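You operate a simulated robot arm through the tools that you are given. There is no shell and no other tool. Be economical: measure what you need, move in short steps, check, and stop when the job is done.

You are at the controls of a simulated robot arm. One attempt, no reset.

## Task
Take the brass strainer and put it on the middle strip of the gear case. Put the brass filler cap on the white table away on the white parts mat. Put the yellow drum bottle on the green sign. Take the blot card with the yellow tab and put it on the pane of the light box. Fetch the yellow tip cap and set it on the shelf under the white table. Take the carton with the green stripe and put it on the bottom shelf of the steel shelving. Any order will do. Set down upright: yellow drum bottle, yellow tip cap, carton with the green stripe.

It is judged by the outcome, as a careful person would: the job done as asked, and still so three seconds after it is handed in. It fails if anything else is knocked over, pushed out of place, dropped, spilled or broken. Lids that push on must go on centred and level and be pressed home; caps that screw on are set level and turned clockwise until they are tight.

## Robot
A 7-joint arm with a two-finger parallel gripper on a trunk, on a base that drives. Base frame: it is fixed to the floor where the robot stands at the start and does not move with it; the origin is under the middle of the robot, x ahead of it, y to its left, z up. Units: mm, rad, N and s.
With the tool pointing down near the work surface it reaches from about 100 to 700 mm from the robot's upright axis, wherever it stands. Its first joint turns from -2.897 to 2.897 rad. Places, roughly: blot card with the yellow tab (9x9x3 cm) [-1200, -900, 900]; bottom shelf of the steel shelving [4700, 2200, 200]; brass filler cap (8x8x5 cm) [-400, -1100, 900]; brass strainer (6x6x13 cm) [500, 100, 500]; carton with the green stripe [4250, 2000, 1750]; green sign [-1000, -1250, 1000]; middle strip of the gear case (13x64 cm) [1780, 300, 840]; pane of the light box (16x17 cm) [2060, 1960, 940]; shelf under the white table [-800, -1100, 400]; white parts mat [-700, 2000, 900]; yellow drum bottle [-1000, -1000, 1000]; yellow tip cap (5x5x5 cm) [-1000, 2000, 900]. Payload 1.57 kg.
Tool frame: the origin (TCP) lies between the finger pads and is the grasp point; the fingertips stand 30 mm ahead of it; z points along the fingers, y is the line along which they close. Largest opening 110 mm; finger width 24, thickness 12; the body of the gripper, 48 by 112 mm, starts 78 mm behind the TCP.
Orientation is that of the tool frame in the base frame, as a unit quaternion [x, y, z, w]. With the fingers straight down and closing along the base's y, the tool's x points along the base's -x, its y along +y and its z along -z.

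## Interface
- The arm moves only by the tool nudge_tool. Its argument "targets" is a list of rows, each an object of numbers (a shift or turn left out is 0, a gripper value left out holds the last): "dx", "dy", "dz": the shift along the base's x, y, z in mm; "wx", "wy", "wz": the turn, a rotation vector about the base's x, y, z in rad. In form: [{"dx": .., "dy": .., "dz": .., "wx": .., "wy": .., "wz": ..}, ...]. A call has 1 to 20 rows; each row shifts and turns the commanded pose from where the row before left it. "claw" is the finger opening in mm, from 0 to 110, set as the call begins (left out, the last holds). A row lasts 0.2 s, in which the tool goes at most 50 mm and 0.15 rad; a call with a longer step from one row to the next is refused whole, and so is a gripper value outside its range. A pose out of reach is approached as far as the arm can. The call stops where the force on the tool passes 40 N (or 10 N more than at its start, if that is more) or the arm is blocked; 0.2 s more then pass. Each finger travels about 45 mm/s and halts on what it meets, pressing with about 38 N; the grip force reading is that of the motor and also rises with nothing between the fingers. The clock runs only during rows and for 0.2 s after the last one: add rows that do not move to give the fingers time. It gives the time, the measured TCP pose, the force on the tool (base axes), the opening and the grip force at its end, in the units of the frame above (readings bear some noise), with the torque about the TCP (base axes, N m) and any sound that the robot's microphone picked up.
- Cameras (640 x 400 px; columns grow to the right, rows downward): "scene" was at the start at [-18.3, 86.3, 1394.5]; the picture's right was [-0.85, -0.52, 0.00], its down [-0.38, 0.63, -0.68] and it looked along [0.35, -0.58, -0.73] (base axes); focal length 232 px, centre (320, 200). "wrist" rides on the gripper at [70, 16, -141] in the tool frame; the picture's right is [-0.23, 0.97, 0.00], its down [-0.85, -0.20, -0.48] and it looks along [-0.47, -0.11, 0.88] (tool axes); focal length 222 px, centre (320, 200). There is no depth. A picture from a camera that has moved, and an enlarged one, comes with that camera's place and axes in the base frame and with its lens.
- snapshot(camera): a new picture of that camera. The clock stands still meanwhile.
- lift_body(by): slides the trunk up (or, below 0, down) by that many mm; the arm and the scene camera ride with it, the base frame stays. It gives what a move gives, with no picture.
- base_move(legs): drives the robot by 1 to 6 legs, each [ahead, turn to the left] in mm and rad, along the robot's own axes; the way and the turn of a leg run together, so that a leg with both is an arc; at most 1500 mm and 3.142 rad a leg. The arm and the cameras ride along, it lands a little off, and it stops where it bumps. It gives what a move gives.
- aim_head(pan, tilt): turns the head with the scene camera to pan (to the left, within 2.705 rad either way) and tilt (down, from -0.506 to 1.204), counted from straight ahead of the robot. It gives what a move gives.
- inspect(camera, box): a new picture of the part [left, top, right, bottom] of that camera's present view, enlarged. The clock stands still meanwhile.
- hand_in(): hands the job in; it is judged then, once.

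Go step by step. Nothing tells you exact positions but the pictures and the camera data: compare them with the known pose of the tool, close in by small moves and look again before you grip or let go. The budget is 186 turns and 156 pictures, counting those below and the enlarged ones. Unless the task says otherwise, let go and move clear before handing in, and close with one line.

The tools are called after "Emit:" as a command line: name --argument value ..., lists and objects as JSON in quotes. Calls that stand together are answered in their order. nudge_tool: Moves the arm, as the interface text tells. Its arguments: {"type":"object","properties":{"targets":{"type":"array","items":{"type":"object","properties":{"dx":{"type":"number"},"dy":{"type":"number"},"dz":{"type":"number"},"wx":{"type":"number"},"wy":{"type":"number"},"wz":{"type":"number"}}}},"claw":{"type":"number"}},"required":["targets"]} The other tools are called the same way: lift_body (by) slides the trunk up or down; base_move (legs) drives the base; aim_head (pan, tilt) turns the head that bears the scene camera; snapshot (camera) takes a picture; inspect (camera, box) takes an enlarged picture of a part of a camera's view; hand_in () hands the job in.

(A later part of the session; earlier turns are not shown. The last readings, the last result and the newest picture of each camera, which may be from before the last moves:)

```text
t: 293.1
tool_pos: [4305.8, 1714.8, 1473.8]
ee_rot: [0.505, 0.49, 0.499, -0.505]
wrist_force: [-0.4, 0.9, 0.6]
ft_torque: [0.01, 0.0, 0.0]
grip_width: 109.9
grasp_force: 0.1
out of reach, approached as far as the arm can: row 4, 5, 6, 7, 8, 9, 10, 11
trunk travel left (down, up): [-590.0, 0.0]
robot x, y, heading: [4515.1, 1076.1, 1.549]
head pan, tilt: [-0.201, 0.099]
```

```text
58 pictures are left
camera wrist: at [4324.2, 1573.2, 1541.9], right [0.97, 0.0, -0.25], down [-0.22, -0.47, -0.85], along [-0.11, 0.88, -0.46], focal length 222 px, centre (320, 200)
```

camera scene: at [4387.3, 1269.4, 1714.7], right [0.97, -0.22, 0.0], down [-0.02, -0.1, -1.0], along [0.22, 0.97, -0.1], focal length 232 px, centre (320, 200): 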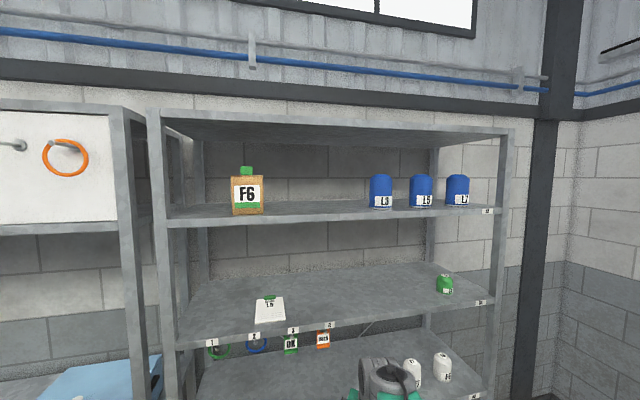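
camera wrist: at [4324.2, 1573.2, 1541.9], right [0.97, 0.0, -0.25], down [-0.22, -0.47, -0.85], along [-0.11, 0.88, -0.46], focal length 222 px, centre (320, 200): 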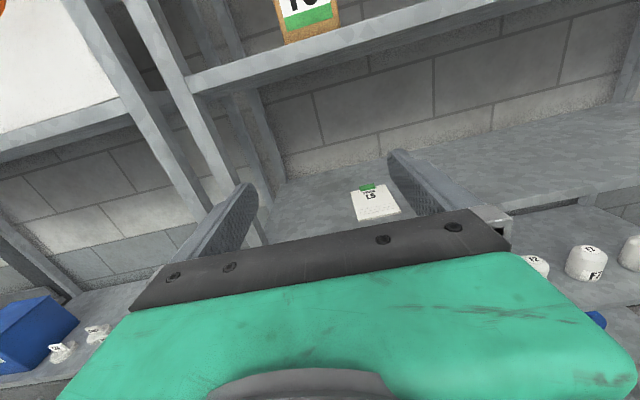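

That roll hits a wrist limit higher up. The wrist range is centred on the opposite roll (camera underneath), so I'll unwind, flip the roll by 180°, and work straight ahead.

Emit:
nudge_tool --targets '[{"dz": -45, "dy": -15}, {"dz": -45, "dy": -15}, {"dz": -45, "dy": -15}, {"dz": -45, "dy": -15}, {"dz": -30, "dy": -15}, {}]'

Emit:
nudge_tool --targets '[{"wx": -0.131, "dz": -15}, {"wx": -0.131, "dz": -15}, {"wx": -0.131, "dz": -15}, {"wx": -0.131, "dz": -15}, {"wx": -0.131, "dz": -15}, {"wx": -0.131, "dz": -15}, {"wx": -0.131, "dz": -15}, {"wx": -0.131, "dz": -15}, {"wx": -0.131, "dz": -15}, {"wx": -0.131, "dz": -15}, {"wx": -0.131}, {"wx": -0.13}, {}]'

Emit:
nudge_tool --targets '[{"wz": -0.143}, {"wz": -0.143}, {"wz": -0.143}, {"wz": -0.143}, {"wz": -0.143}, {"wz": -0.143}, {"wz": -0.143}, {"wz": -0.143}, {"wz": -0.143}, {"wz": -0.143}, {"wz": -0.143}, {"wz": -0.143}, {"wz": -0.143}, {"wz": -0.143}, {"wz": -0.143}, {"wz": -0.143}, {}]'

```text
t: 294.5
tool_pos: [4305.5, 1643.3, 1262.6]
ee_rot: [0.501, 0.5, 0.499, -0.5]
wrist_force: [0.7, 0.4, 0.8]
ft_torque: [0.0, 0.02, 0.01]
grip_width: 110.2
grasp_force: 0.2
trunk travel left (down, up): [-590.0, 0.0]
robot x, y, heading: [4518.5, 1079.8, 1.545]
head pan, tilt: [-0.201, 0.099]
```

```text
t: 297.3
tool_pos: [4306.8, 1640.0, 1113.6]
ee_rot: [0.707, 0.707, -0.001, 0.002]
wrist_force: [-0.9, 0.2, -1.0]
ft_torque: [-0.02, -0.03, 0.03]
grip_width: 110.1
grasp_force: 0.1
trunk travel left (down, up): [-590.0, 0.0]
robot x, y, heading: [4517.6, 1075.1, 1.546]
head pan, tilt: [-0.201, 0.099]
```

```text
t: 300.9
tool_pos: [4306.1, 1640.1, 1114.3]
ee_rot: [0.936, -0.351, -0.001, -0.001]
wrist_force: [0.1, 1.1, -0.3]
ft_torque: [-0.02, 0.02, 0.0]
grip_width: 109.9
grasp_force: 0.0
trunk travel left (down, up): [-590.0, 0.0]
robot x, y, heading: [4523.0, 1076.4, 1.552]
head pan, tilt: [-0.201, 0.099]
```

Emit:
nudge_tool --targets '[{"wz": -0.142, "dx": 35}, {"wz": -0.142, "dx": 35}, {"wz": -0.142, "dx": 35}, {"wz": -0.142, "dx": 35}, {"wz": -0.142, "dx": 35}, {"wz": -0.143, "dx": 35}, {}]'

Emit:
base_move --legs '[[0, 1.59], [200, 0], [0, -1.571]]'

Emit:
nudge_tool --targets '[{"wx": 0.131, "dz": 25}, {"wx": 0.131, "dz": 25}, {"wx": 0.131, "dz": 25}, {"wx": 0.131, "dz": 25}, {"wx": 0.131, "dz": 25}, {"wx": 0.131, "dz": 25}, {"wx": 0.131, "dz": 25}, {"wx": 0.131, "dz": 25}, {"wx": 0.131, "dz": 25}, {"wx": 0.131, "dz": 25}, {"wx": 0.131, "dz": 25}, {"wx": 0.13, "dz": 25}, {}]'

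Emit:
nudge_tool --targets '[{"dz": 40}, {"dz": 40}, {"dz": 40}, {"dz": 40}, {"dz": 40}, {}]'

```text
t: 302.5
tool_pos: [4517.3, 1639.1, 1113.7]
ee_rot: [0.707, -0.707, -0.001, -0.001]
wrist_force: [-0.3, 0.6, 0.8]
ft_torque: [0.01, 0.03, 0.01]
grip_width: 110.1
grasp_force: 0.1
trunk travel left (down, up): [-590.0, 0.0]
robot x, y, heading: [4516.6, 1075.1, 1.551]
head pan, tilt: [-0.201, 0.099]
```

```text
t: 311.8
tool_pos: [4309.0, 1641.2, 1113.7]
ee_rot: [0.713, -0.701, 0.0, 0.0]
wrist_force: [1.0, 0.0, 0.0]
ft_torque: [-0.01, 0.04, -0.05]
grip_width: 110.1
grasp_force: 0.2
trunk travel left (down, up): [-590.0, 0.0]
robot x, y, heading: [4321.3, 1076.7, 1.558]
head pan, tilt: [-0.201, 0.099]
```

```text
t: 314.6
tool_pos: [4308.9, 1639.8, 1413.7]
ee_rot: [-0.503, 0.495, 0.497, 0.505]
wrist_force: [-0.2, -0.3, 0.2]
ft_torque: [0.02, 0.01, 0.0]
grip_width: 109.9
grasp_force: 0.1
trunk travel left (down, up): [-590.0, 0.0]
robot x, y, heading: [4318.3, 1078.8, 1.557]
head pan, tilt: [-0.201, 0.099]
```

```text
t: 316.0
tool_pos: [4309.7, 1640.1, 1613.5]
ee_rot: [-0.503, 0.496, 0.497, 0.504]
wrist_force: [0.7, 0.0, -0.5]
ft_torque: [-0.02, 0.02, 0.0]
grip_width: 110.1
grasp_force: 0.1
trunk travel left (down, up): [-590.0, 0.0]
robot x, y, heading: [4317.6, 1078.9, 1.557]
head pan, tilt: [-0.201, 0.099]
```

That configuration works well. Rising to carton mid-height and looking.

Emit:
nudge_tool --targets '[{"dz": 25}, {"dz": 20}, {}]'

Emit:
aim_head --pan 0.0 --tilt 0.1

Emit:
inspect --camera "scene" --box '[240, 90, 480, 240]'

Emit:
snapshot --camera "wrist"

```text
t: 316.8
tool_pos: [4308.2, 1640.1, 1659.3]
ee_rot: [-0.503, 0.495, 0.497, 0.505]
wrist_force: [0.4, 0.0, 0.0]
ft_torque: [-0.03, -0.02, -0.03]
grip_width: 110.0
grasp_force: 0.0
trunk travel left (down, up): [-590.0, 0.0]
robot x, y, heading: [4320.6, 1077.4, 1.562]
head pan, tilt: [-0.201, 0.099]
```

```text
t: 317.6
tool_pos: [4308.6, 1639.8, 1658.4]
ee_rot: [-0.503, 0.496, 0.497, 0.505]
wrist_force: [0.0, 0.3, -0.7]
ft_torque: [-0.01, -0.01, -0.02]
grip_width: 110.2
grasp_force: 0.0
trunk travel left (down, up): [-590.0, 0.0]
robot x, y, heading: [4321.6, 1077.7, 1.56]
head pan, tilt: [0.0, 0.099]
```

```text
2.67 times, centred on (360, 165) of scene
camera zoom: at [4165.3, 1110.4, 1714.4], right [1.0, -0.01, 0.0], down [0.0, -0.1, -1.0], along [0.01, 0.99, -0.1], focal length 619 px, centre (213, 293)
```

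zoom: 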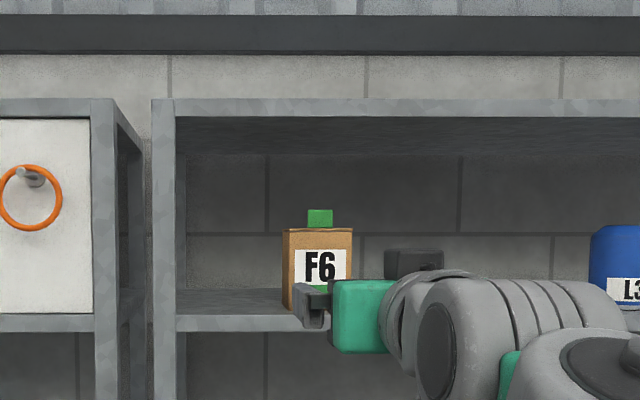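

```text
56 pictures are left
camera wrist: at [4294.1, 1498.6, 1588.1], right [-0.98, 0.0, 0.21], down [0.19, -0.48, 0.86], along [0.1, 0.88, 0.47], focal length 222 px, centre (320, 200)
```

wrist: 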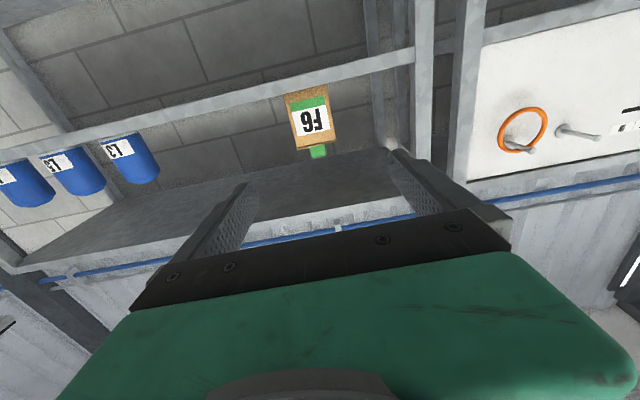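

Emit:
inspect --camera "wrist" --box '[260, 65, 388, 165]'

```text
4.00 times, centred on (324, 115) of wrist
camera zoom: at [4294.1, 1498.6, 1588.1], right [-0.98, 0.0, 0.21], down [0.19, -0.48, 0.86], along [0.1, 0.88, 0.47], focal length 888 px, centre (304, 540)
```

zoom: 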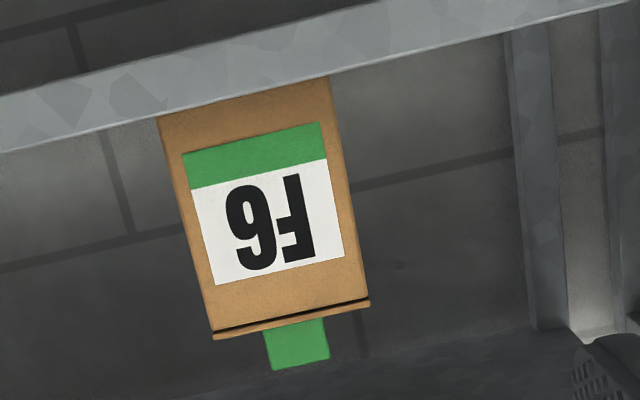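

Carton centre x≈4327, front face y≈1995, ~88 mm wide. Centring x, then driving the base in so the fingertips stop just short of it.

Emit:
nudge_tool --targets '[{"dx": 15}, {}]'

Emit:
base_move --legs '[[270, 0]]'

Emit:
snapshot --camera "wrist"

Emit:
snapshot --camera "scene"

```text
t: 318.2
tool_pos: [4323.2, 1639.1, 1658.0]
ee_rot: [-0.503, 0.495, 0.498, 0.504]
wrist_force: [-0.1, -0.3, 0.4]
ft_torque: [0.0, 0.03, 0.0]
grip_width: 109.9
grasp_force: 0.0
trunk travel left (down, up): [-590.0, 0.0]
robot x, y, heading: [4317.9, 1077.6, 1.563]
head pan, tilt: [0.0, 0.099]
```

```text
t: 320.1
tool_pos: [4325.2, 1909.9, 1657.2]
ee_rot: [-0.503, 0.495, 0.497, 0.504]
wrist_force: [0.1, 0.0, -0.4]
ft_torque: [0.01, -0.02, 0.0]
grip_width: 110.0
grasp_force: 0.1
trunk travel left (down, up): [-590.0, 0.0]
robot x, y, heading: [4321.7, 1345.1, 1.561]
head pan, tilt: [0.0, 0.099]
```

```text
54 pictures are left
camera wrist: at [4310.6, 1768.5, 1587.6], right [-0.98, 0.0, 0.21], down [0.19, -0.48, 0.86], along [0.1, 0.88, 0.47], focal length 222 px, centre (320, 200)
```

wrist: 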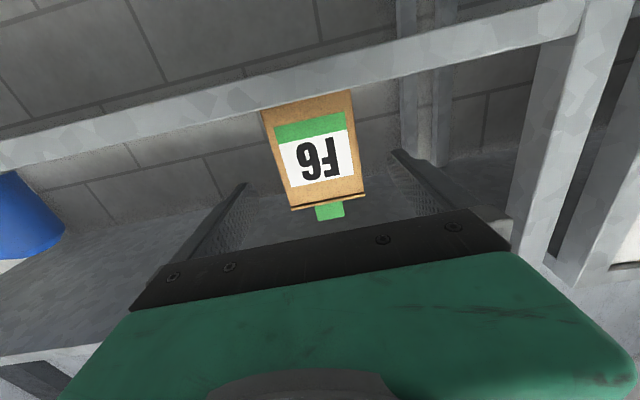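

```text
53 pictures are left
camera scene: at [4167.6, 1380.2, 1714.4], right [1.0, -0.01, 0.0], down [0.0, -0.1, -0.99], along [0.01, 0.99, -0.1], focal length 232 px, centre (320, 200)
```

scene: 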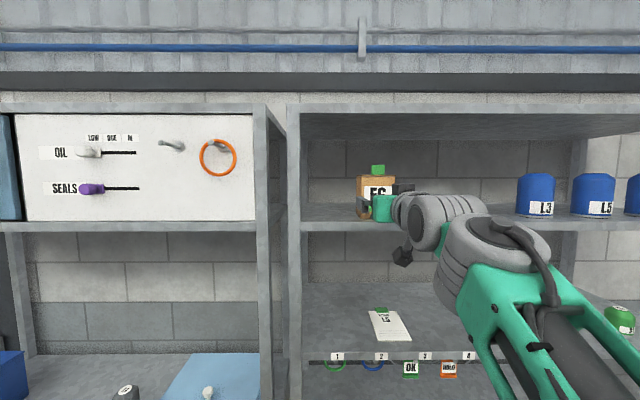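

Everything lines up (carton x 4282–4372, front y≈1995). Advancing the arm 100 mm straight in.

Emit:
nudge_tool --targets '[{"dy": 20, "dx": 1.5}, {"dy": 20}, {"dy": 20}, {"dy": 20}, {"dy": 20}, {}]'

Emit:
snapshot --camera "wrist"

Emit:
inspect --camera "scene" --box '[330, 150, 458, 270]'

```text
t: 321.5
tool_pos: [4326.1, 2008.3, 1658.6]
ee_rot: [-0.504, 0.495, 0.498, 0.504]
wrist_force: [0.3, -0.1, -0.3]
ft_torque: [-0.02, -0.03, 0.0]
grip_width: 110.2
grasp_force: 0.0
trunk travel left (down, up): [-590.0, 0.0]
robot x, y, heading: [4317.6, 1348.6, 1.565]
head pan, tilt: [0.0, 0.099]
```

```text
52 pictures are left
camera wrist: at [4312.2, 1866.7, 1588.2], right [-0.98, 0.0, 0.21], down [0.19, -0.48, 0.86], along [0.1, 0.88, 0.47], focal length 222 px, centre (320, 200)
```

wrist: 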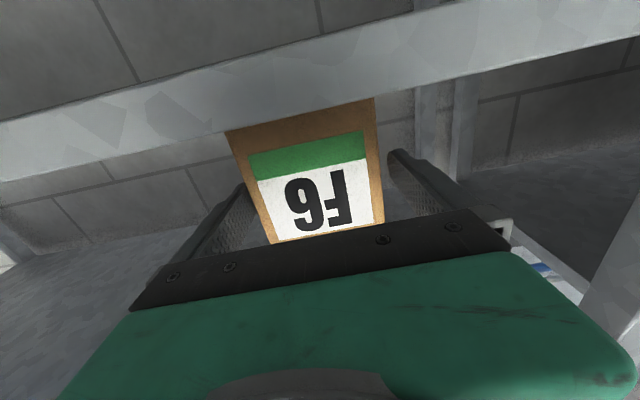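

```text
3.33 times, centred on (394, 210) of scene
camera zoom: at [4167.6, 1379.0, 1714.5], right [1.0, -0.01, 0.0], down [0.0, -0.1, -1.0], along [0.01, 0.99, -0.1], focal length 774 px, centre (73, 167)
```

zoom: 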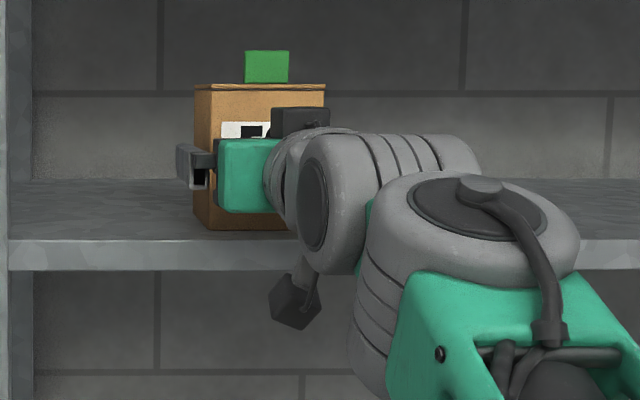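

Fingers straddle the carton. A few mm further, then close.

Emit:
nudge_tool --targets '[{"dy": 7}, {}]'

Emit:
nudge_tool --targets '[{}, {}, {}, {}]' --claw 60

Emit:
nudge_tool --targets '[{"dz": 8}, {"dz": 12}, {"dz": 10}, {}]'

Emit:
inspect --camera "scene" --box '[330, 150, 458, 270]'

```text
t: 322.1
tool_pos: [4325.7, 2016.1, 1658.5]
ee_rot: [0.504, -0.495, -0.498, -0.504]
wrist_force: [-0.3, -0.5, 0.4]
ft_torque: [-0.03, 0.03, 0.0]
grip_width: 110.0
grasp_force: 0.1
trunk travel left (down, up): [-590.0, 0.0]
robot x, y, heading: [4322.1, 1348.4, 1.562]
head pan, tilt: [0.0, 0.099]
```

```text
t: 323.1
tool_pos: [4325.3, 2015.3, 1658.7]
ee_rot: [0.504, -0.494, -0.498, -0.504]
wrist_force: [-0.5, 0.4, -0.4]
ft_torque: [0.01, 0.11, 0.05]
grip_width: 91.6
grasp_force: 38.4
trunk travel left (down, up): [-590.0, 0.0]
robot x, y, heading: [4324.5, 1345.7, 1.566]
head pan, tilt: [0.0, 0.099]
```

```text
t: 324.1
tool_pos: [4326.1, 2015.7, 1687.9]
ee_rot: [0.504, -0.495, -0.498, -0.504]
wrist_force: [0.4, -0.6, -0.5]
ft_torque: [-0.01, -0.04, -0.01]
grip_width: 91.7
grasp_force: 37.8
trunk travel left (down, up): [-590.0, 0.0]
robot x, y, heading: [4323.1, 1349.4, 1.564]
head pan, tilt: [0.0, 0.099]
```

```text
3.33 times, centred on (394, 210) of scene
camera zoom: at [4167.6, 1379.4, 1714.4], right [1.0, -0.01, 0.0], down [0.0, -0.1, -0.99], along [0.01, 0.99, -0.1], focal length 774 px, centre (73, 167)
```

zoom: 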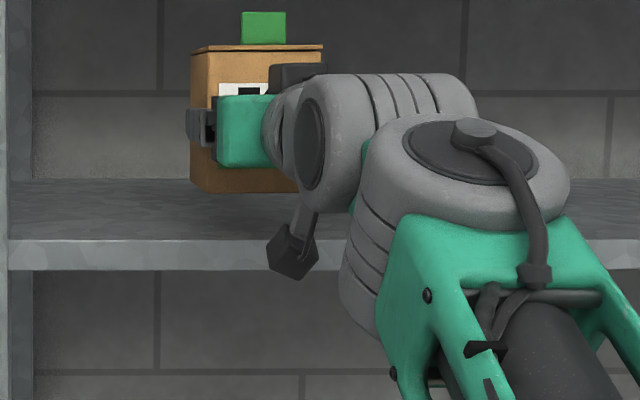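

Carton lifts fine, but a horizontal grip would be hard to carry down to the bottom shelf. I'll set it back where it was and regrip with the tool pitched ~0.4 rad downward, which suits both heights.

Emit:
nudge_tool --targets '[{"dz": -15}, {"dz": -10}, {"dz": -3}, {"dz": -2}, {}]'

```text
t: 325.3
tool_pos: [4326.7, 2016.9, 1658.6]
ee_rot: [-0.504, 0.495, 0.497, 0.504]
wrist_force: [-0.1, -0.4, -0.9]
ft_torque: [-0.02, -0.01, -0.02]
grip_width: 91.6
grasp_force: 37.9
trunk travel left (down, up): [-590.0, 0.0]
robot x, y, heading: [4319.5, 1347.9, 1.564]
head pan, tilt: [0.0, 0.099]
```

Emit:
nudge_tool --targets '[{"dz": -1}, {"dz": -1}, {}]'

Emit:
nudge_tool --targets '[{}, {}, {}]' --claw 110

Emit:
nudge_tool --targets '[{"dy": -25}, {"dy": -35}, {"dy": -40}, {"dy": -20, "wx": -0.1}, {"wx": -0.1}, {"wx": -0.1}, {"wx": -0.1}, {}]'

Emit:
inspect --camera "scene" --box '[330, 130, 490, 270]'

Emit:
snapshot --camera "wrist"

```text
t: 326.1
tool_pos: [4326.5, 2015.2, 1658.8]
ee_rot: [-0.503, 0.494, 0.498, 0.505]
wrist_force: [0.2, 2.2, 7.8]
ft_torque: [0.03, 0.41, -0.14]
grip_width: 91.6
grasp_force: 38.1
trunk travel left (down, up): [-590.0, 0.0]
robot x, y, heading: [4321.8, 1346.3, 1.561]
head pan, tilt: [0.0, 0.099]
```

```text
t: 326.9
tool_pos: [4326.4, 2016.8, 1656.0]
ee_rot: [-0.504, 0.495, 0.497, 0.504]
wrist_force: [-0.3, 0.0, 0.8]
ft_torque: [0.03, 0.0, -0.03]
grip_width: 109.9
grasp_force: 0.1
trunk travel left (down, up): [-590.0, 0.0]
robot x, y, heading: [4324.9, 1346.8, 1.56]
head pan, tilt: [0.0, 0.099]
```

```text
t: 328.7
tool_pos: [4326.5, 1895.8, 1656.9]
ee_rot: [0.594, -0.584, -0.389, -0.394]
wrist_force: [0.1, -0.5, 1.1]
ft_torque: [0.02, 0.01, 0.01]
grip_width: 110.1
grasp_force: 0.1
trunk travel left (down, up): [-590.0, 0.0]
robot x, y, heading: [4320.7, 1349.0, 1.563]
head pan, tilt: [0.0, 0.099]
```

```text
2.86 times, centred on (410, 200) of scene
camera zoom: at [4167.6, 1378.8, 1714.4], right [1.0, -0.01, 0.0], down [0.0, -0.1, -1.0], along [0.01, 0.99, -0.1], focal length 663 px, centre (63, 200)
```

zoom: 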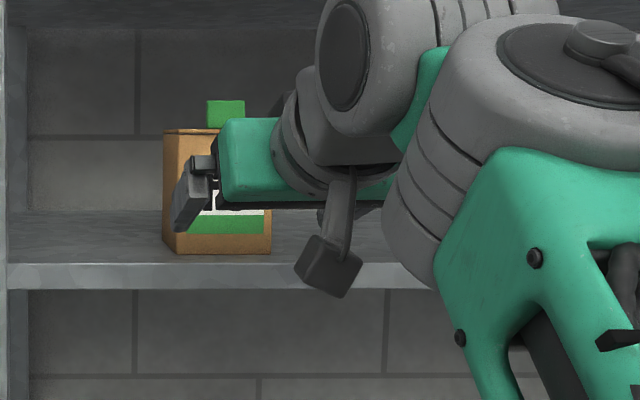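

```text
48 pictures are left
camera wrist: at [4312.1, 1737.5, 1646.8], right [-0.98, 0.08, 0.2], down [0.19, -0.11, 0.98], along [0.1, 0.99, 0.09], focal length 222 px, centre (320, 200)
```

wrist: 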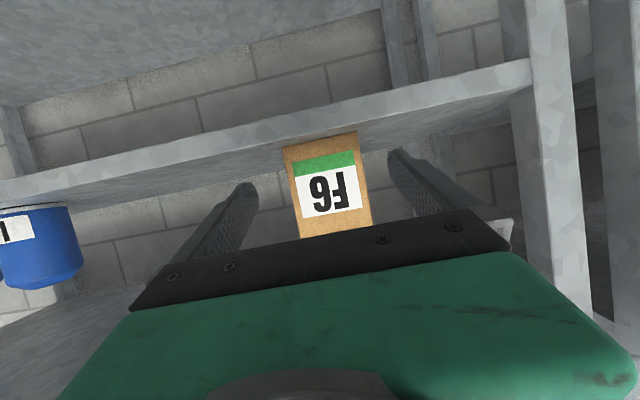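

Pitched 0.4 rad. Advancing to straddle again.

Emit:
nudge_tool --targets '[{"dy": 20, "dz": 2}, {"dy": 20}, {"dy": 20}, {"dy": 20}, {"dy": 20}, {"dy": 20}, {}]'

Emit:
inspect --camera "scene" --box '[330, 130, 490, 270]'

```text
t: 330.3
tool_pos: [4327.0, 2015.5, 1658.3]
ee_rot: [0.593, -0.584, -0.389, -0.395]
wrist_force: [0.3, -0.6, 0.6]
ft_torque: [0.02, 0.01, 0.01]
grip_width: 110.0
grasp_force: 0.0
trunk travel left (down, up): [-590.0, 0.0]
robot x, y, heading: [4325.4, 1346.7, 1.564]
head pan, tilt: [0.0, 0.099]
```

```text
2.86 times, centred on (410, 200) of scene
camera zoom: at [4167.5, 1378.3, 1714.5], right [1.0, -0.01, 0.0], down [0.0, -0.1, -1.0], along [0.01, 1.0, -0.1], focal length 663 px, centre (63, 200)
```

zoom: 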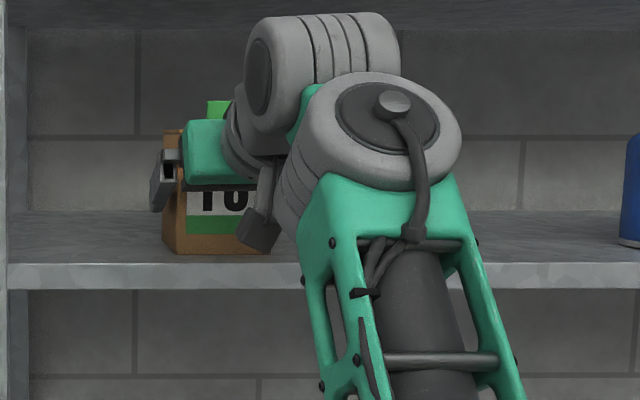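

Straddled. Closing, lifting and then backing the base away from the shelving.

Emit:
nudge_tool --targets '[{}, {}, {}, {}]' --claw 60

Emit:
nudge_tool --targets '[{"dz": 8}, {"dz": 10}, {"dz": 8}, {}]'

Emit:
inspect --camera "scene" --box '[330, 130, 490, 270]'

```text
t: 331.3
tool_pos: [4325.9, 2017.0, 1658.6]
ee_rot: [0.593, -0.583, -0.39, -0.394]
wrist_force: [0.0, 1.1, 0.4]
ft_torque: [0.03, 0.04, -0.03]
grip_width: 91.6
grasp_force: 38.4
trunk travel left (down, up): [-590.0, 0.0]
robot x, y, heading: [4319.5, 1345.7, 1.565]
head pan, tilt: [0.0, 0.099]
```

```text
t: 332.3
tool_pos: [4330.5, 2004.9, 1665.2]
ee_rot: [0.594, -0.584, -0.388, -0.394]
wrist_force: [0.6, 0.1, -0.4]
ft_torque: [-0.01, 0.0, -0.01]
grip_width: 91.6
grasp_force: 37.9
out of reach, approached as far as the arm can: row 1, 2, 3
trunk travel left (down, up): [-590.0, 0.0]
robot x, y, heading: [4320.8, 1345.9, 1.558]
head pan, tilt: [0.0, 0.099]
```

```text
2.86 times, centred on (410, 200) of scene
camera zoom: at [4167.6, 1379.3, 1714.4], right [1.0, -0.01, 0.0], down [0.0, -0.1, -0.99], along [0.01, 0.99, -0.1], focal length 663 px, centre (63, 200)
```

zoom: 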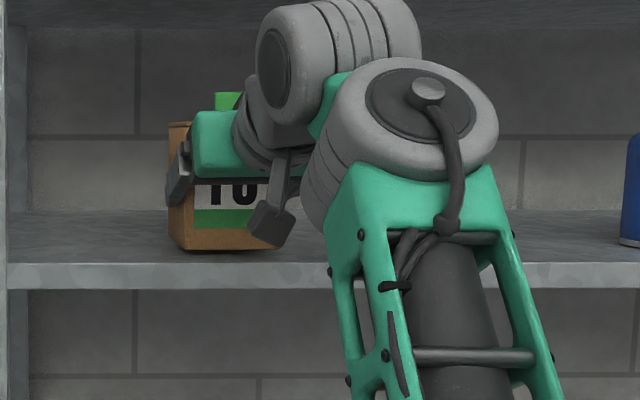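

Lifted ~6 mm (at reach limit). Drawing the arm in a bit with more height, then backing off.

Emit:
nudge_tool --targets '[{"dy": -15, "dz": 5}, {"dy": -20, "dz": 8}, {"dy": -20, "dz": 8}, {}]'

Emit:
base_move --legs '[[-480, 0]]'

Emit:
snapshot --camera "wrist"

```text
t: 333.3
tool_pos: [4331.2, 1949.7, 1685.5]
ee_rot: [0.594, -0.584, -0.389, -0.394]
wrist_force: [0.3, -1.1, -0.5]
ft_torque: [-0.05, 0.01, 0.0]
grip_width: 91.5
grasp_force: 38.1
trunk travel left (down, up): [-590.0, 0.0]
robot x, y, heading: [4320.8, 1347.9, 1.561]
head pan, tilt: [0.0, 0.099]
```

```text
t: 336.0
tool_pos: [4326.2, 1498.0, 1687.6]
ee_rot: [0.593, -0.583, -0.39, -0.395]
wrist_force: [0.8, 0.2, -1.3]
ft_torque: [-0.04, 0.0, 0.02]
grip_width: 91.3
grasp_force: 38.2
trunk travel left (down, up): [-590.0, 0.0]
robot x, y, heading: [4316.6, 896.8, 1.568]
head pan, tilt: [0.0, 0.099]
stopped in leg 1: the robot was blocked; the commanded pose is now the measured one
```

```text
45 pictures are left
camera wrist: at [4312.5, 1340.8, 1676.7], right [-0.98, 0.08, 0.2], down [0.19, -0.11, 0.98], along [0.1, 0.99, 0.09], focal length 222 px, centre (320, 200)
```

wrist: 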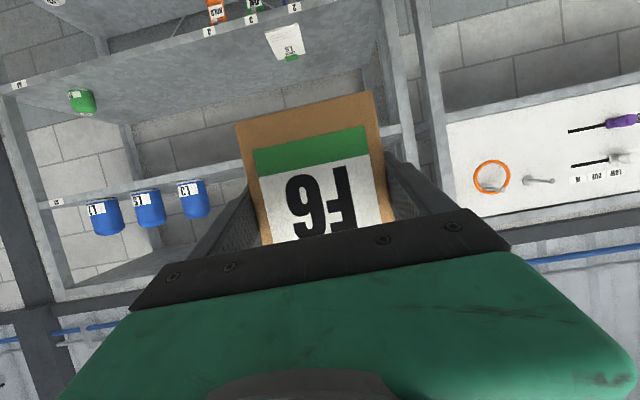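

The base bumped something behind (likely the table). I'll move forward a bit at once and look behind.

Emit:
base_move --legs '[[90, 0]]'

Emit:
aim_head --pan 2.6 --tilt 0.5

Emit:
snapshot --camera "scene"

```text
t: 337.1
tool_pos: [4327.5, 1588.1, 1686.8]
ee_rot: [0.595, -0.582, -0.391, -0.394]
wrist_force: [0.6, 0.5, -1.1]
ft_torque: [-0.03, -0.02, 0.01]
grip_width: 91.5
grasp_force: 38.0
trunk travel left (down, up): [-590.0, 0.0]
robot x, y, heading: [4318.5, 979.6, 1.568]
head pan, tilt: [0.0, 0.099]
```

```text
t: 339.4
tool_pos: [4327.3, 1587.5, 1686.7]
ee_rot: [0.593, -0.581, -0.392, -0.396]
wrist_force: [0.7, -0.4, -0.8]
ft_torque: [-0.02, 0.01, -0.02]
grip_width: 91.5
grasp_force: 38.3
trunk travel left (down, up): [-590.0, 0.0]
robot x, y, heading: [4314.6, 989.2, 1.567]
head pan, tilt: [2.601, 0.499]
```

```text
44 pictures are left
camera scene: at [4117.2, 848.5, 1677.4], right [-0.85, 0.52, 0.0], down [0.25, 0.41, -0.88], along [-0.46, -0.75, -0.48], focal length 232 px, centre (320, 200)
```

scene: 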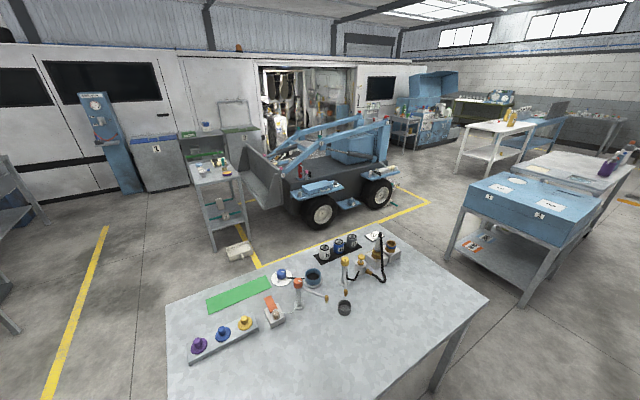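

Nothing on that table looks toppled or shifted. I'll lower the trunk fully and study the bottom shelf.

Emit:
lift_body --by -400

Emit:
lift_body --by -190

Emit:
aim_head --pan -0.15 --tilt 0.5

Emit:
snapshot --camera "scene"

```text
t: 343.2
tool_pos: [4328.1, 1587.5, 1288.1]
ee_rot: [0.594, -0.582, -0.391, -0.395]
wrist_force: [1.1, -0.2, -1.0]
ft_torque: [0.0, 0.02, 0.01]
grip_width: 91.6
grasp_force: 37.8
trunk travel left (down, up): [-190.0, 400.0]
robot x, y, heading: [4316.5, 984.8, 1.562]
head pan, tilt: [2.601, 0.499]
```

```text
t: 345.3
tool_pos: [4326.2, 1587.0, 1099.8]
ee_rot: [0.594, -0.582, -0.391, -0.395]
wrist_force: [0.2, 0.3, -1.1]
ft_torque: [-0.04, 0.04, 0.01]
grip_width: 91.5
grasp_force: 37.9
trunk travel left (down, up): [0.0, 590.0]
robot x, y, heading: [4320.8, 984.6, 1.564]
head pan, tilt: [2.601, 0.499]
```

```text
t: 347.8
tool_pos: [4326.5, 1588.1, 1097.7]
ee_rot: [0.594, -0.582, -0.392, -0.395]
wrist_force: [-0.8, -0.2, -0.3]
ft_torque: [-0.06, 0.01, 0.0]
grip_width: 91.4
grasp_force: 38.0
trunk travel left (down, up): [0.0, 590.0]
robot x, y, heading: [4317.6, 988.3, 1.565]
head pan, tilt: [-0.15, 0.499]
```

```text
43 pictures are left
camera scene: at [4178.5, 1016.1, 1087.5], right [0.99, -0.15, 0.0], down [-0.07, -0.47, -0.88], along [0.14, 0.87, -0.48], focal length 232 px, centre (320, 200)
```

scene: 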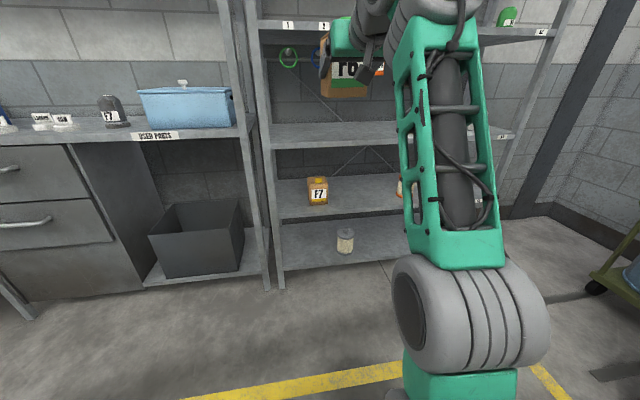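

Bottom shelf z≈196, next shelf ≈511; a gray filter stands at x≈4487. The space directly below (x≈4320) is free. Lowering the carton in front of the shelving.

Emit:
nudge_tool --targets '[{"dz": -45}, {"dz": -45}, {"dz": -45}, {"dz": -45}, {"dz": -45}, {"dz": -45}, {"dz": -45}, {"dy": 30, "dz": -40}, {"dy": 30, "dz": -40}, {"dy": 30, "dz": -40}, {"dy": 30, "dz": -40}, {"dy": 30, "dz": -40}, {"dy": 30, "dz": -40}, {"dy": 30, "dz": -40}, {}]'

Emit:
snapshot --camera "scene"

```text
t: 350.9
tool_pos: [4328.7, 1797.9, 502.5]
ee_rot: [0.594, -0.582, -0.39, -0.395]
wrist_force: [-0.9, -0.1, -1.1]
ft_torque: [-0.06, 0.01, -0.01]
grip_width: 91.5
grasp_force: 37.9
trunk travel left (down, up): [0.0, 590.0]
robot x, y, heading: [4318.2, 985.2, 1.561]
head pan, tilt: [-0.15, 0.499]
```

```text
42 pictures are left
camera scene: at [4178.5, 1016.1, 1087.5], right [0.99, -0.15, 0.0], down [-0.07, -0.47, -0.88], along [0.14, 0.87, -0.48], focal length 232 px, centre (320, 200)
```

scene: 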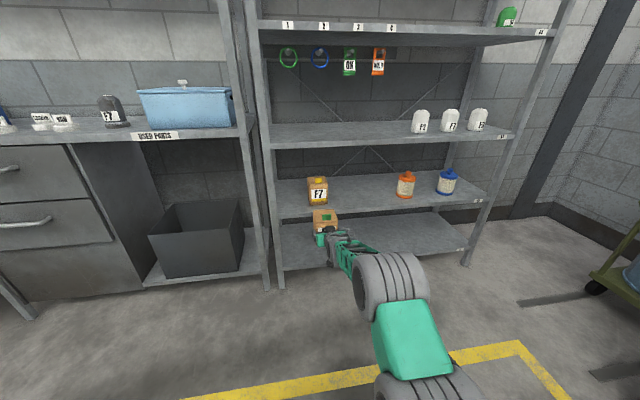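

Works smoothly. Continue down to z≈280.

Emit:
nudge_tool --targets '[{"dz": -45, "dy": 3}, {"dz": -45, "dy": 3}, {"dz": -45, "dy": 3}, {"dz": -45}, {"dz": -40}, {}]'

Emit:
snapshot --camera "wrist"

Emit:
inspect --camera "scene" --box '[240, 150, 480, 300]'

```text
t: 352.4
tool_pos: [4327.1, 1806.2, 281.8]
ee_rot: [0.593, -0.583, -0.39, -0.395]
wrist_force: [0.0, 1.1, -0.9]
ft_torque: [-0.01, 0.0, 0.0]
grip_width: 91.5
grasp_force: 37.7
trunk travel left (down, up): [0.0, 590.0]
robot x, y, heading: [4319.0, 984.7, 1.568]
head pan, tilt: [-0.15, 0.499]
```

```text
41 pictures are left
camera wrist: at [4313.2, 1648.8, 271.6], right [-0.98, 0.08, 0.2], down [0.19, -0.11, 0.98], along [0.1, 0.99, 0.1], focal length 222 px, centre (320, 200)
```

wrist: 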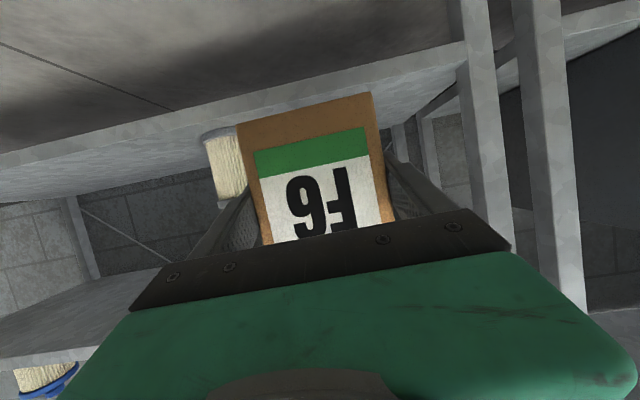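

```text
2.67 times, centred on (360, 225) of scene
camera zoom: at [4178.5, 1016.1, 1087.5], right [0.99, -0.15, 0.0], down [-0.07, -0.47, -0.88], along [0.14, 0.87, -0.48], focal length 619 px, centre (213, 133)
```

zoom: 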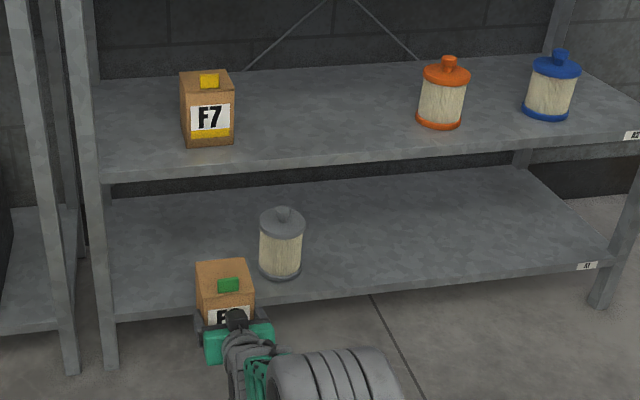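

Path is clear: filter at x≈4478. Shift slightly left, then drive the base in 185 mm.

Emit:
nudge_tool --targets '[{"dx": -12}, {"dx": -12}, {}]'

Emit:
base_move --legs '[[185, 0]]'

Emit:
inspect --camera "scene" --box '[240, 150, 480, 300]'

```text
t: 353.1
tool_pos: [4301.8, 1806.1, 283.4]
ee_rot: [0.594, -0.581, -0.391, -0.394]
wrist_force: [-0.6, 0.5, -0.9]
ft_torque: [-0.06, -0.02, 0.0]
grip_width: 91.6
grasp_force: 37.9
trunk travel left (down, up): [0.0, 590.0]
robot x, y, heading: [4319.2, 984.6, 1.565]
head pan, tilt: [-0.15, 0.499]
```

```text
t: 354.7
tool_pos: [4302.7, 1992.1, 282.6]
ee_rot: [0.594, -0.582, -0.391, -0.395]
wrist_force: [-0.1, -0.2, -1.0]
ft_torque: [-0.04, 0.02, 0.0]
grip_width: 91.3
grasp_force: 38.0
trunk travel left (down, up): [0.0, 590.0]
robot x, y, heading: [4319.5, 1171.7, 1.568]
head pan, tilt: [-0.15, 0.499]
```

```text
2.67 times, centred on (360, 225) of scene
camera zoom: at [4179.2, 1201.6, 1087.5], right [0.99, -0.15, 0.0], down [-0.07, -0.47, -0.88], along [0.13, 0.87, -0.48], focal length 619 px, centre (213, 133)
```

zoom: 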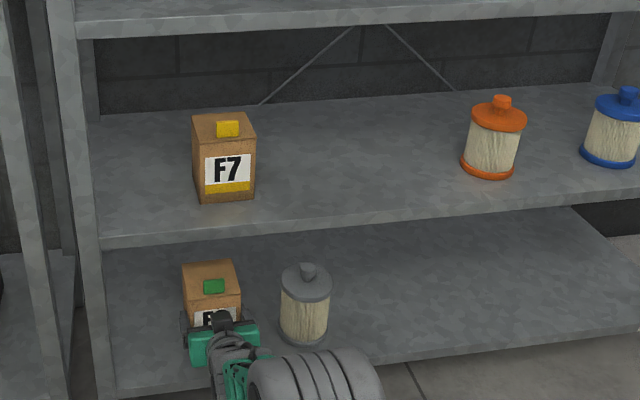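

Inside the bottom bay, clear of the filter. Lowering to contact.

Emit:
nudge_tool --targets '[{"dz": -10}, {"dz": -8}, {"dz": -3}, {"dz": -3}, {}]'

Emit:
nudge_tool --targets '[{"dz": -2}, {"dz": -2}, {"dz": -2}, {}]'

```text
t: 355.9
tool_pos: [4302.8, 1990.8, 259.4]
ee_rot: [0.595, -0.581, -0.391, -0.394]
wrist_force: [-0.3, 0.0, -0.8]
ft_torque: [-0.03, 0.01, 0.0]
grip_width: 91.5
grasp_force: 38.1
trunk travel left (down, up): [0.0, 590.0]
robot x, y, heading: [4321.0, 1168.7, 1.567]
head pan, tilt: [-0.15, 0.499]
```

```text
t: 356.9
tool_pos: [4303.2, 1991.9, 252.4]
ee_rot: [0.594, -0.581, -0.391, -0.394]
wrist_force: [-0.5, -0.2, -0.6]
ft_torque: [-0.01, 0.03, -0.01]
grip_width: 91.5
grasp_force: 38.2
trunk travel left (down, up): [0.0, 590.0]
robot x, y, heading: [4322.3, 1172.1, 1.569]
head pan, tilt: [-0.15, 0.499]
```

Emit:
nudge_tool --targets '[{"dz": -2}, {"dz": -2}, {"dz": -2}, {"dz": -2}, {}]'

```text
t: 358.1
tool_pos: [4302.9, 1991.5, 245.5]
ee_rot: [0.594, -0.582, -0.391, -0.395]
wrist_force: [0.0, 0.6, -0.7]
ft_torque: [-0.04, -0.02, 0.02]
grip_width: 91.2
grasp_force: 37.9
trunk travel left (down, up): [0.0, 590.0]
robot x, y, heading: [4319.3, 1171.9, 1.565]
head pan, tilt: [-0.15, 0.499]
```

Emit:
nudge_tool --targets '[{"dz": -2}, {"dz": -2}, {"dz": -2}, {"dz": -2}, {"dz": -2}, {}]'

Emit:
inspect --camera "scene" --box '[290, 220, 380, 300]'

```text
t: 359.5
tool_pos: [4302.4, 1991.0, 235.4]
ee_rot: [0.595, -0.581, -0.391, -0.394]
wrist_force: [-0.3, 0.3, -0.7]
ft_torque: [-0.03, 0.01, 0.0]
grip_width: 91.5
grasp_force: 37.9
trunk travel left (down, up): [0.0, 590.0]
robot x, y, heading: [4320.4, 1172.2, 1.564]
head pan, tilt: [-0.15, 0.499]
```

```text
5.00 times, centred on (335, 260) of scene
camera zoom: at [4179.2, 1201.5, 1087.5], right [0.99, -0.15, 0.0], down [-0.07, -0.47, -0.88], along [0.13, 0.87, -0.48], focal length 1160 px, centre (245, -100)
```

zoom: 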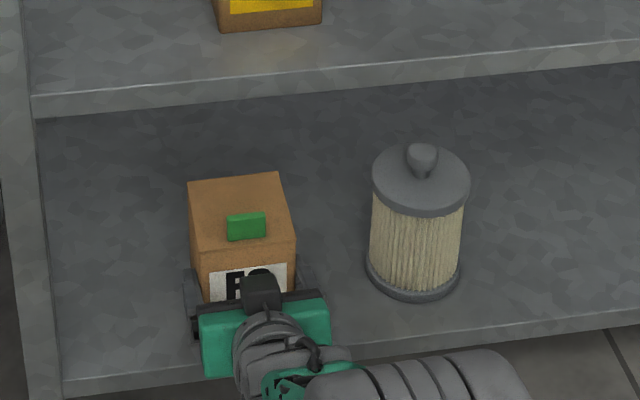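

Emit:
nudge_tool --targets '[{"dz": -2}, {"dz": -2}, {"dz": -2}, {"dz": -2}, {"dz": -2}, {}]'

```text
t: 360.9
tool_pos: [4302.5, 1992.5, 224.4]
ee_rot: [0.595, -0.581, -0.391, -0.393]
wrist_force: [-0.1, -0.1, -1.0]
ft_torque: [-0.05, 0.0, 0.01]
grip_width: 91.5
grasp_force: 38.2
trunk travel left (down, up): [0.0, 590.0]
robot x, y, heading: [4319.5, 1172.7, 1.565]
head pan, tilt: [-0.15, 0.499]
```

Two-view estimate puts the shelf nearer z≈155–165. Continuing in small steps.

Emit:
nudge_tool --targets '[{"dz": -2}, {"dz": -2}, {"dz": -2}, {"dz": -2}, {"dz": -2}, {}]'

```text
t: 362.3
tool_pos: [4303.0, 1992.7, 217.0]
ee_rot: [0.593, -0.581, -0.392, -0.396]
wrist_force: [-0.5, -0.1, 8.3]
ft_torque: [-0.11, 0.4, 0.02]
grip_width: 91.6
grasp_force: 38.3
trunk travel left (down, up): [0.0, 590.0]
robot x, y, heading: [4321.5, 1172.1, 1.573]
head pan, tilt: [-0.15, 0.499]
```

Contact (shelf z≈160). Ease up slightly, open, and back straight out.

Emit:
nudge_tool --targets '[{"dz": 1.5}, {}, {}, {}]' --claw 110

Emit:
base_move --legs '[[-200, 0]]'

Emit:
inspect --camera "scene" --box '[240, 150, 480, 300]'

```text
t: 363.3
tool_pos: [4301.6, 1991.7, 216.1]
ee_rot: [0.594, -0.581, -0.392, -0.394]
wrist_force: [0.8, -0.9, 0.5]
ft_torque: [-0.04, 0.0, 0.03]
grip_width: 110.3
grasp_force: 0.2
trunk travel left (down, up): [0.0, 590.0]
robot x, y, heading: [4317.7, 1172.0, 1.571]
head pan, tilt: [-0.15, 0.499]
```

```text
t: 364.9
tool_pos: [4300.5, 1793.6, 216.0]
ee_rot: [0.595, -0.581, -0.391, -0.394]
wrist_force: [-0.1, -0.8, 0.0]
ft_torque: [-0.02, -0.01, 0.04]
grip_width: 109.7
grasp_force: 0.1
trunk travel left (down, up): [0.0, 590.0]
robot x, y, heading: [4320.9, 966.7, 1.573]
head pan, tilt: [-0.15, 0.499]
```

```text
2.67 times, centred on (360, 225) of scene
camera zoom: at [4178.7, 1000.9, 1087.5], right [0.99, -0.15, 0.0], down [-0.07, -0.47, -0.88], along [0.13, 0.87, -0.48], focal length 619 px, centre (213, 133)
```

zoom: 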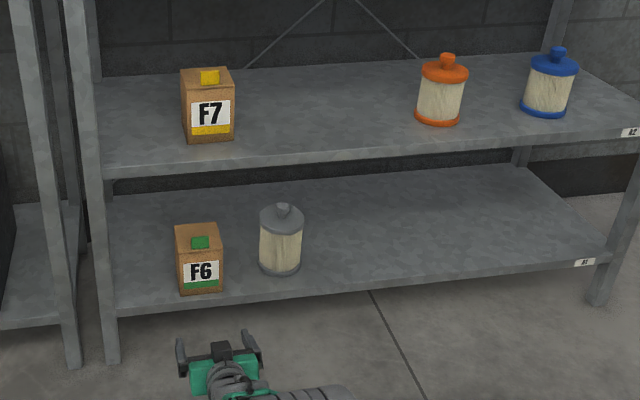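

Carton stands upright on the bottom shelf. Last item: the strainer. Raise the trunk and tuck the arm before driving.

Emit:
lift_body --by 300

Emit:
nudge_tool --targets '[{"dy": -35, "dz": 30, "wx": -0.03}, {"dy": -35, "dz": 30, "wx": -0.03}, {"dy": -35, "dz": 30, "wx": -0.03}, {"dy": -35, "dz": 30, "wx": -0.03}, {"dy": -35, "dz": 30, "wx": -0.03}, {"dy": -35, "dz": 30, "wx": -0.03}, {"dy": -35, "dz": 30, "wx": -0.03}, {"dy": -35, "dz": 30, "wx": -0.03}, {"dy": -35, "dz": 30, "wx": -0.03}, {"dy": -20, "dz": 30, "wx": -0.03}, {}]'

Emit:
base_move --legs '[[100, 0], [0, 1.571], [1500, 0]]'

```text
t: 367.9
tool_pos: [4300.9, 1791.8, 516.9]
ee_rot: [0.595, -0.581, -0.391, -0.394]
wrist_force: [-0.1, 0.0, 0.0]
ft_torque: [0.01, 0.03, 0.0]
grip_width: 110.1
grasp_force: 0.1
trunk travel left (down, up): [-300.0, 290.0]
robot x, y, heading: [4321.4, 971.9, 1.572]
head pan, tilt: [-0.15, 0.499]
```

```text
t: 370.3
tool_pos: [4299.0, 1455.1, 817.5]
ee_rot: [0.647, -0.633, -0.3, -0.301]
wrist_force: [-0.8, -0.1, 0.8]
ft_torque: [0.01, 0.02, -0.03]
grip_width: 109.8
grasp_force: 0.0
trunk travel left (down, up): [-300.0, 290.0]
robot x, y, heading: [4317.6, 970.8, 1.572]
head pan, tilt: [-0.15, 0.499]
```

```text
t: 382.3
tool_pos: [2328.1, 1090.0, 816.5]
ee_rot: [0.905, 0.003, -0.426, -0.004]
wrist_force: [-0.2, 0.4, 1.1]
ft_torque: [-0.01, 0.03, 0.01]
grip_width: 110.1
grasp_force: 0.1
trunk travel left (down, up): [-300.0, 290.0]
robot x, y, heading: [2811.5, 1099.0, 3.118]
head pan, tilt: [-0.15, 0.499]
```

Emit:
base_move --legs '[[0, 0.04], [950, 0]]'

Emit:
aim_head --pan 1.5 --tilt 0.6

Emit:
snapshot --camera "scene"

```text
t: 387.6
tool_pos: [1374.4, 1044.0, 816.5]
ee_rot: [0.905, 0.023, -0.425, 0.005]
wrist_force: [-0.4, 0.4, 0.3]
ft_torque: [0.04, 0.02, -0.02]
grip_width: 110.1
grasp_force: 0.0
trunk travel left (down, up): [-300.0, 290.0]
robot x, y, heading: [1859.4, 1078.8, -3.112]
head pan, tilt: [-0.15, 0.499]
```

```text
t: 389.3
tool_pos: [1374.0, 1044.8, 816.7]
ee_rot: [0.905, 0.023, -0.424, 0.005]
wrist_force: [-0.4, -0.1, 0.2]
ft_torque: [0.01, -0.03, 0.01]
grip_width: 109.9
grasp_force: 0.0
trunk travel left (down, up): [-300.0, 290.0]
robot x, y, heading: [1859.9, 1078.2, -3.116]
head pan, tilt: [1.499, 0.6]
```

```text
36 pictures are left
camera scene: at [1918.9, 837.0, 1378.4], right [-1.0, 0.05, 0.0], down [0.03, 0.56, -0.83], along [-0.04, -0.82, -0.56], focal length 232 px, centre (320, 200)
```

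scene: 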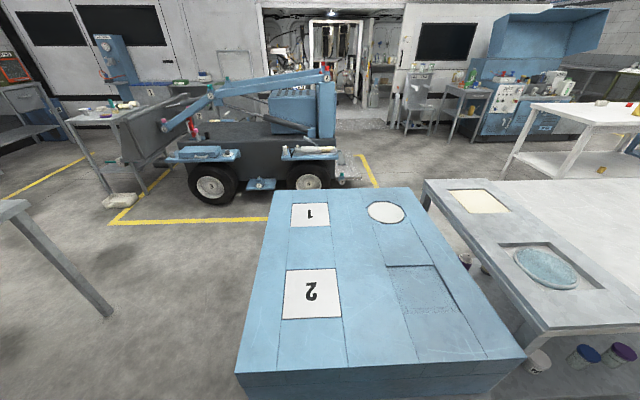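

The gear case's middle strip is the blank one (long along y, centred x≈1780, y -44..631). Driving around the trolley's near end to its right side.

Emit:
base_move --legs '[[1500, 0], [600, 0], [0, 1.545], [1330, 0]]'

```text
t: 409.9
tool_pos: [-236.0, -786.2, 816.3]
ee_rot: [0.633, 0.647, -0.301, 0.301]
wrist_force: [0.8, 0.0, -0.4]
ft_torque: [0.02, -0.02, -0.01]
grip_width: 109.9
grasp_force: 0.0
trunk travel left (down, up): [-300.0, 290.0]
robot x, y, heading: [-257.3, -297.4, -1.57]
head pan, tilt: [1.499, 0.6]
```

The arm nose got slightly under the white table's edge; backing straight out first, then heading to the trolley's right side.

Emit:
base_move --legs '[[-270, 0], [0, 0.94], [930, 0], [0, 2.2]]'

Emit:
aim_head --pan 0.0 --tilt 0.75

Emit:
snapshot --camera "scene"

Emit:
aim_head --pan 2.2 --tilt 0.4

Emit:
snapshot --camera "scene"

```text
t: 423.9
tool_pos: [485.6, -103.6, 816.3]
ee_rot: [-0.639, 0.642, 0.296, 0.305]
wrist_force: [-0.4, -0.4, 0.2]
ft_torque: [-0.01, 0.01, 0.02]
grip_width: 109.7
grasp_force: 0.1
trunk travel left (down, up): [-300.0, 290.0]
robot x, y, heading: [496.1, -592.2, 1.541]
head pan, tilt: [1.499, 0.6]
```

```text
t: 425.5
tool_pos: [487.2, -104.2, 816.1]
ee_rot: [-0.639, 0.641, 0.296, 0.305]
wrist_force: [0.0, 0.7, 0.0]
ft_torque: [-0.04, 0.01, -0.01]
grip_width: 109.9
grasp_force: 0.1
trunk travel left (down, up): [-300.0, 290.0]
robot x, y, heading: [497.9, -591.4, 1.548]
head pan, tilt: [0.0, 0.75]
```

```text
35 pictures are left
camera scene: at [340.8, -562.3, 1365.6], right [1.0, -0.03, 0.0], down [-0.02, -0.68, -0.73], along [0.02, 0.73, -0.68], focal length 232 px, centre (320, 200)
```

scene: 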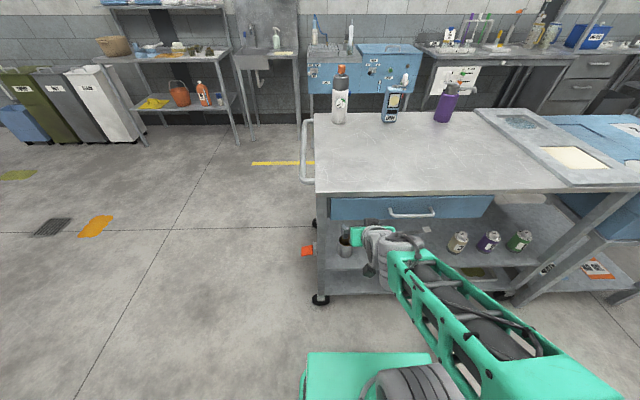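

```text
t: 427.6
tool_pos: [486.3, -104.3, 816.8]
ee_rot: [-0.639, 0.641, 0.297, 0.305]
wrist_force: [0.2, 0.1, -1.1]
ft_torque: [-0.01, -0.01, -0.01]
grip_width: 110.2
grasp_force: 0.0
trunk travel left (down, up): [-300.0, 290.0]
robot x, y, heading: [498.5, -590.4, 1.544]
head pan, tilt: [2.201, 0.4]
```

```text
34 pictures are left
camera scene: at [262.2, -697.6, 1396.6], right [-0.57, 0.82, 0.0], down [0.32, 0.22, -0.92], along [-0.76, -0.52, -0.39], focal length 232 px, centre (320, 200)
```

scene: 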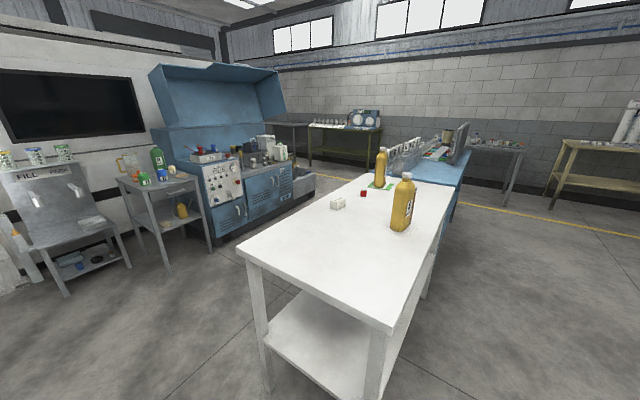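

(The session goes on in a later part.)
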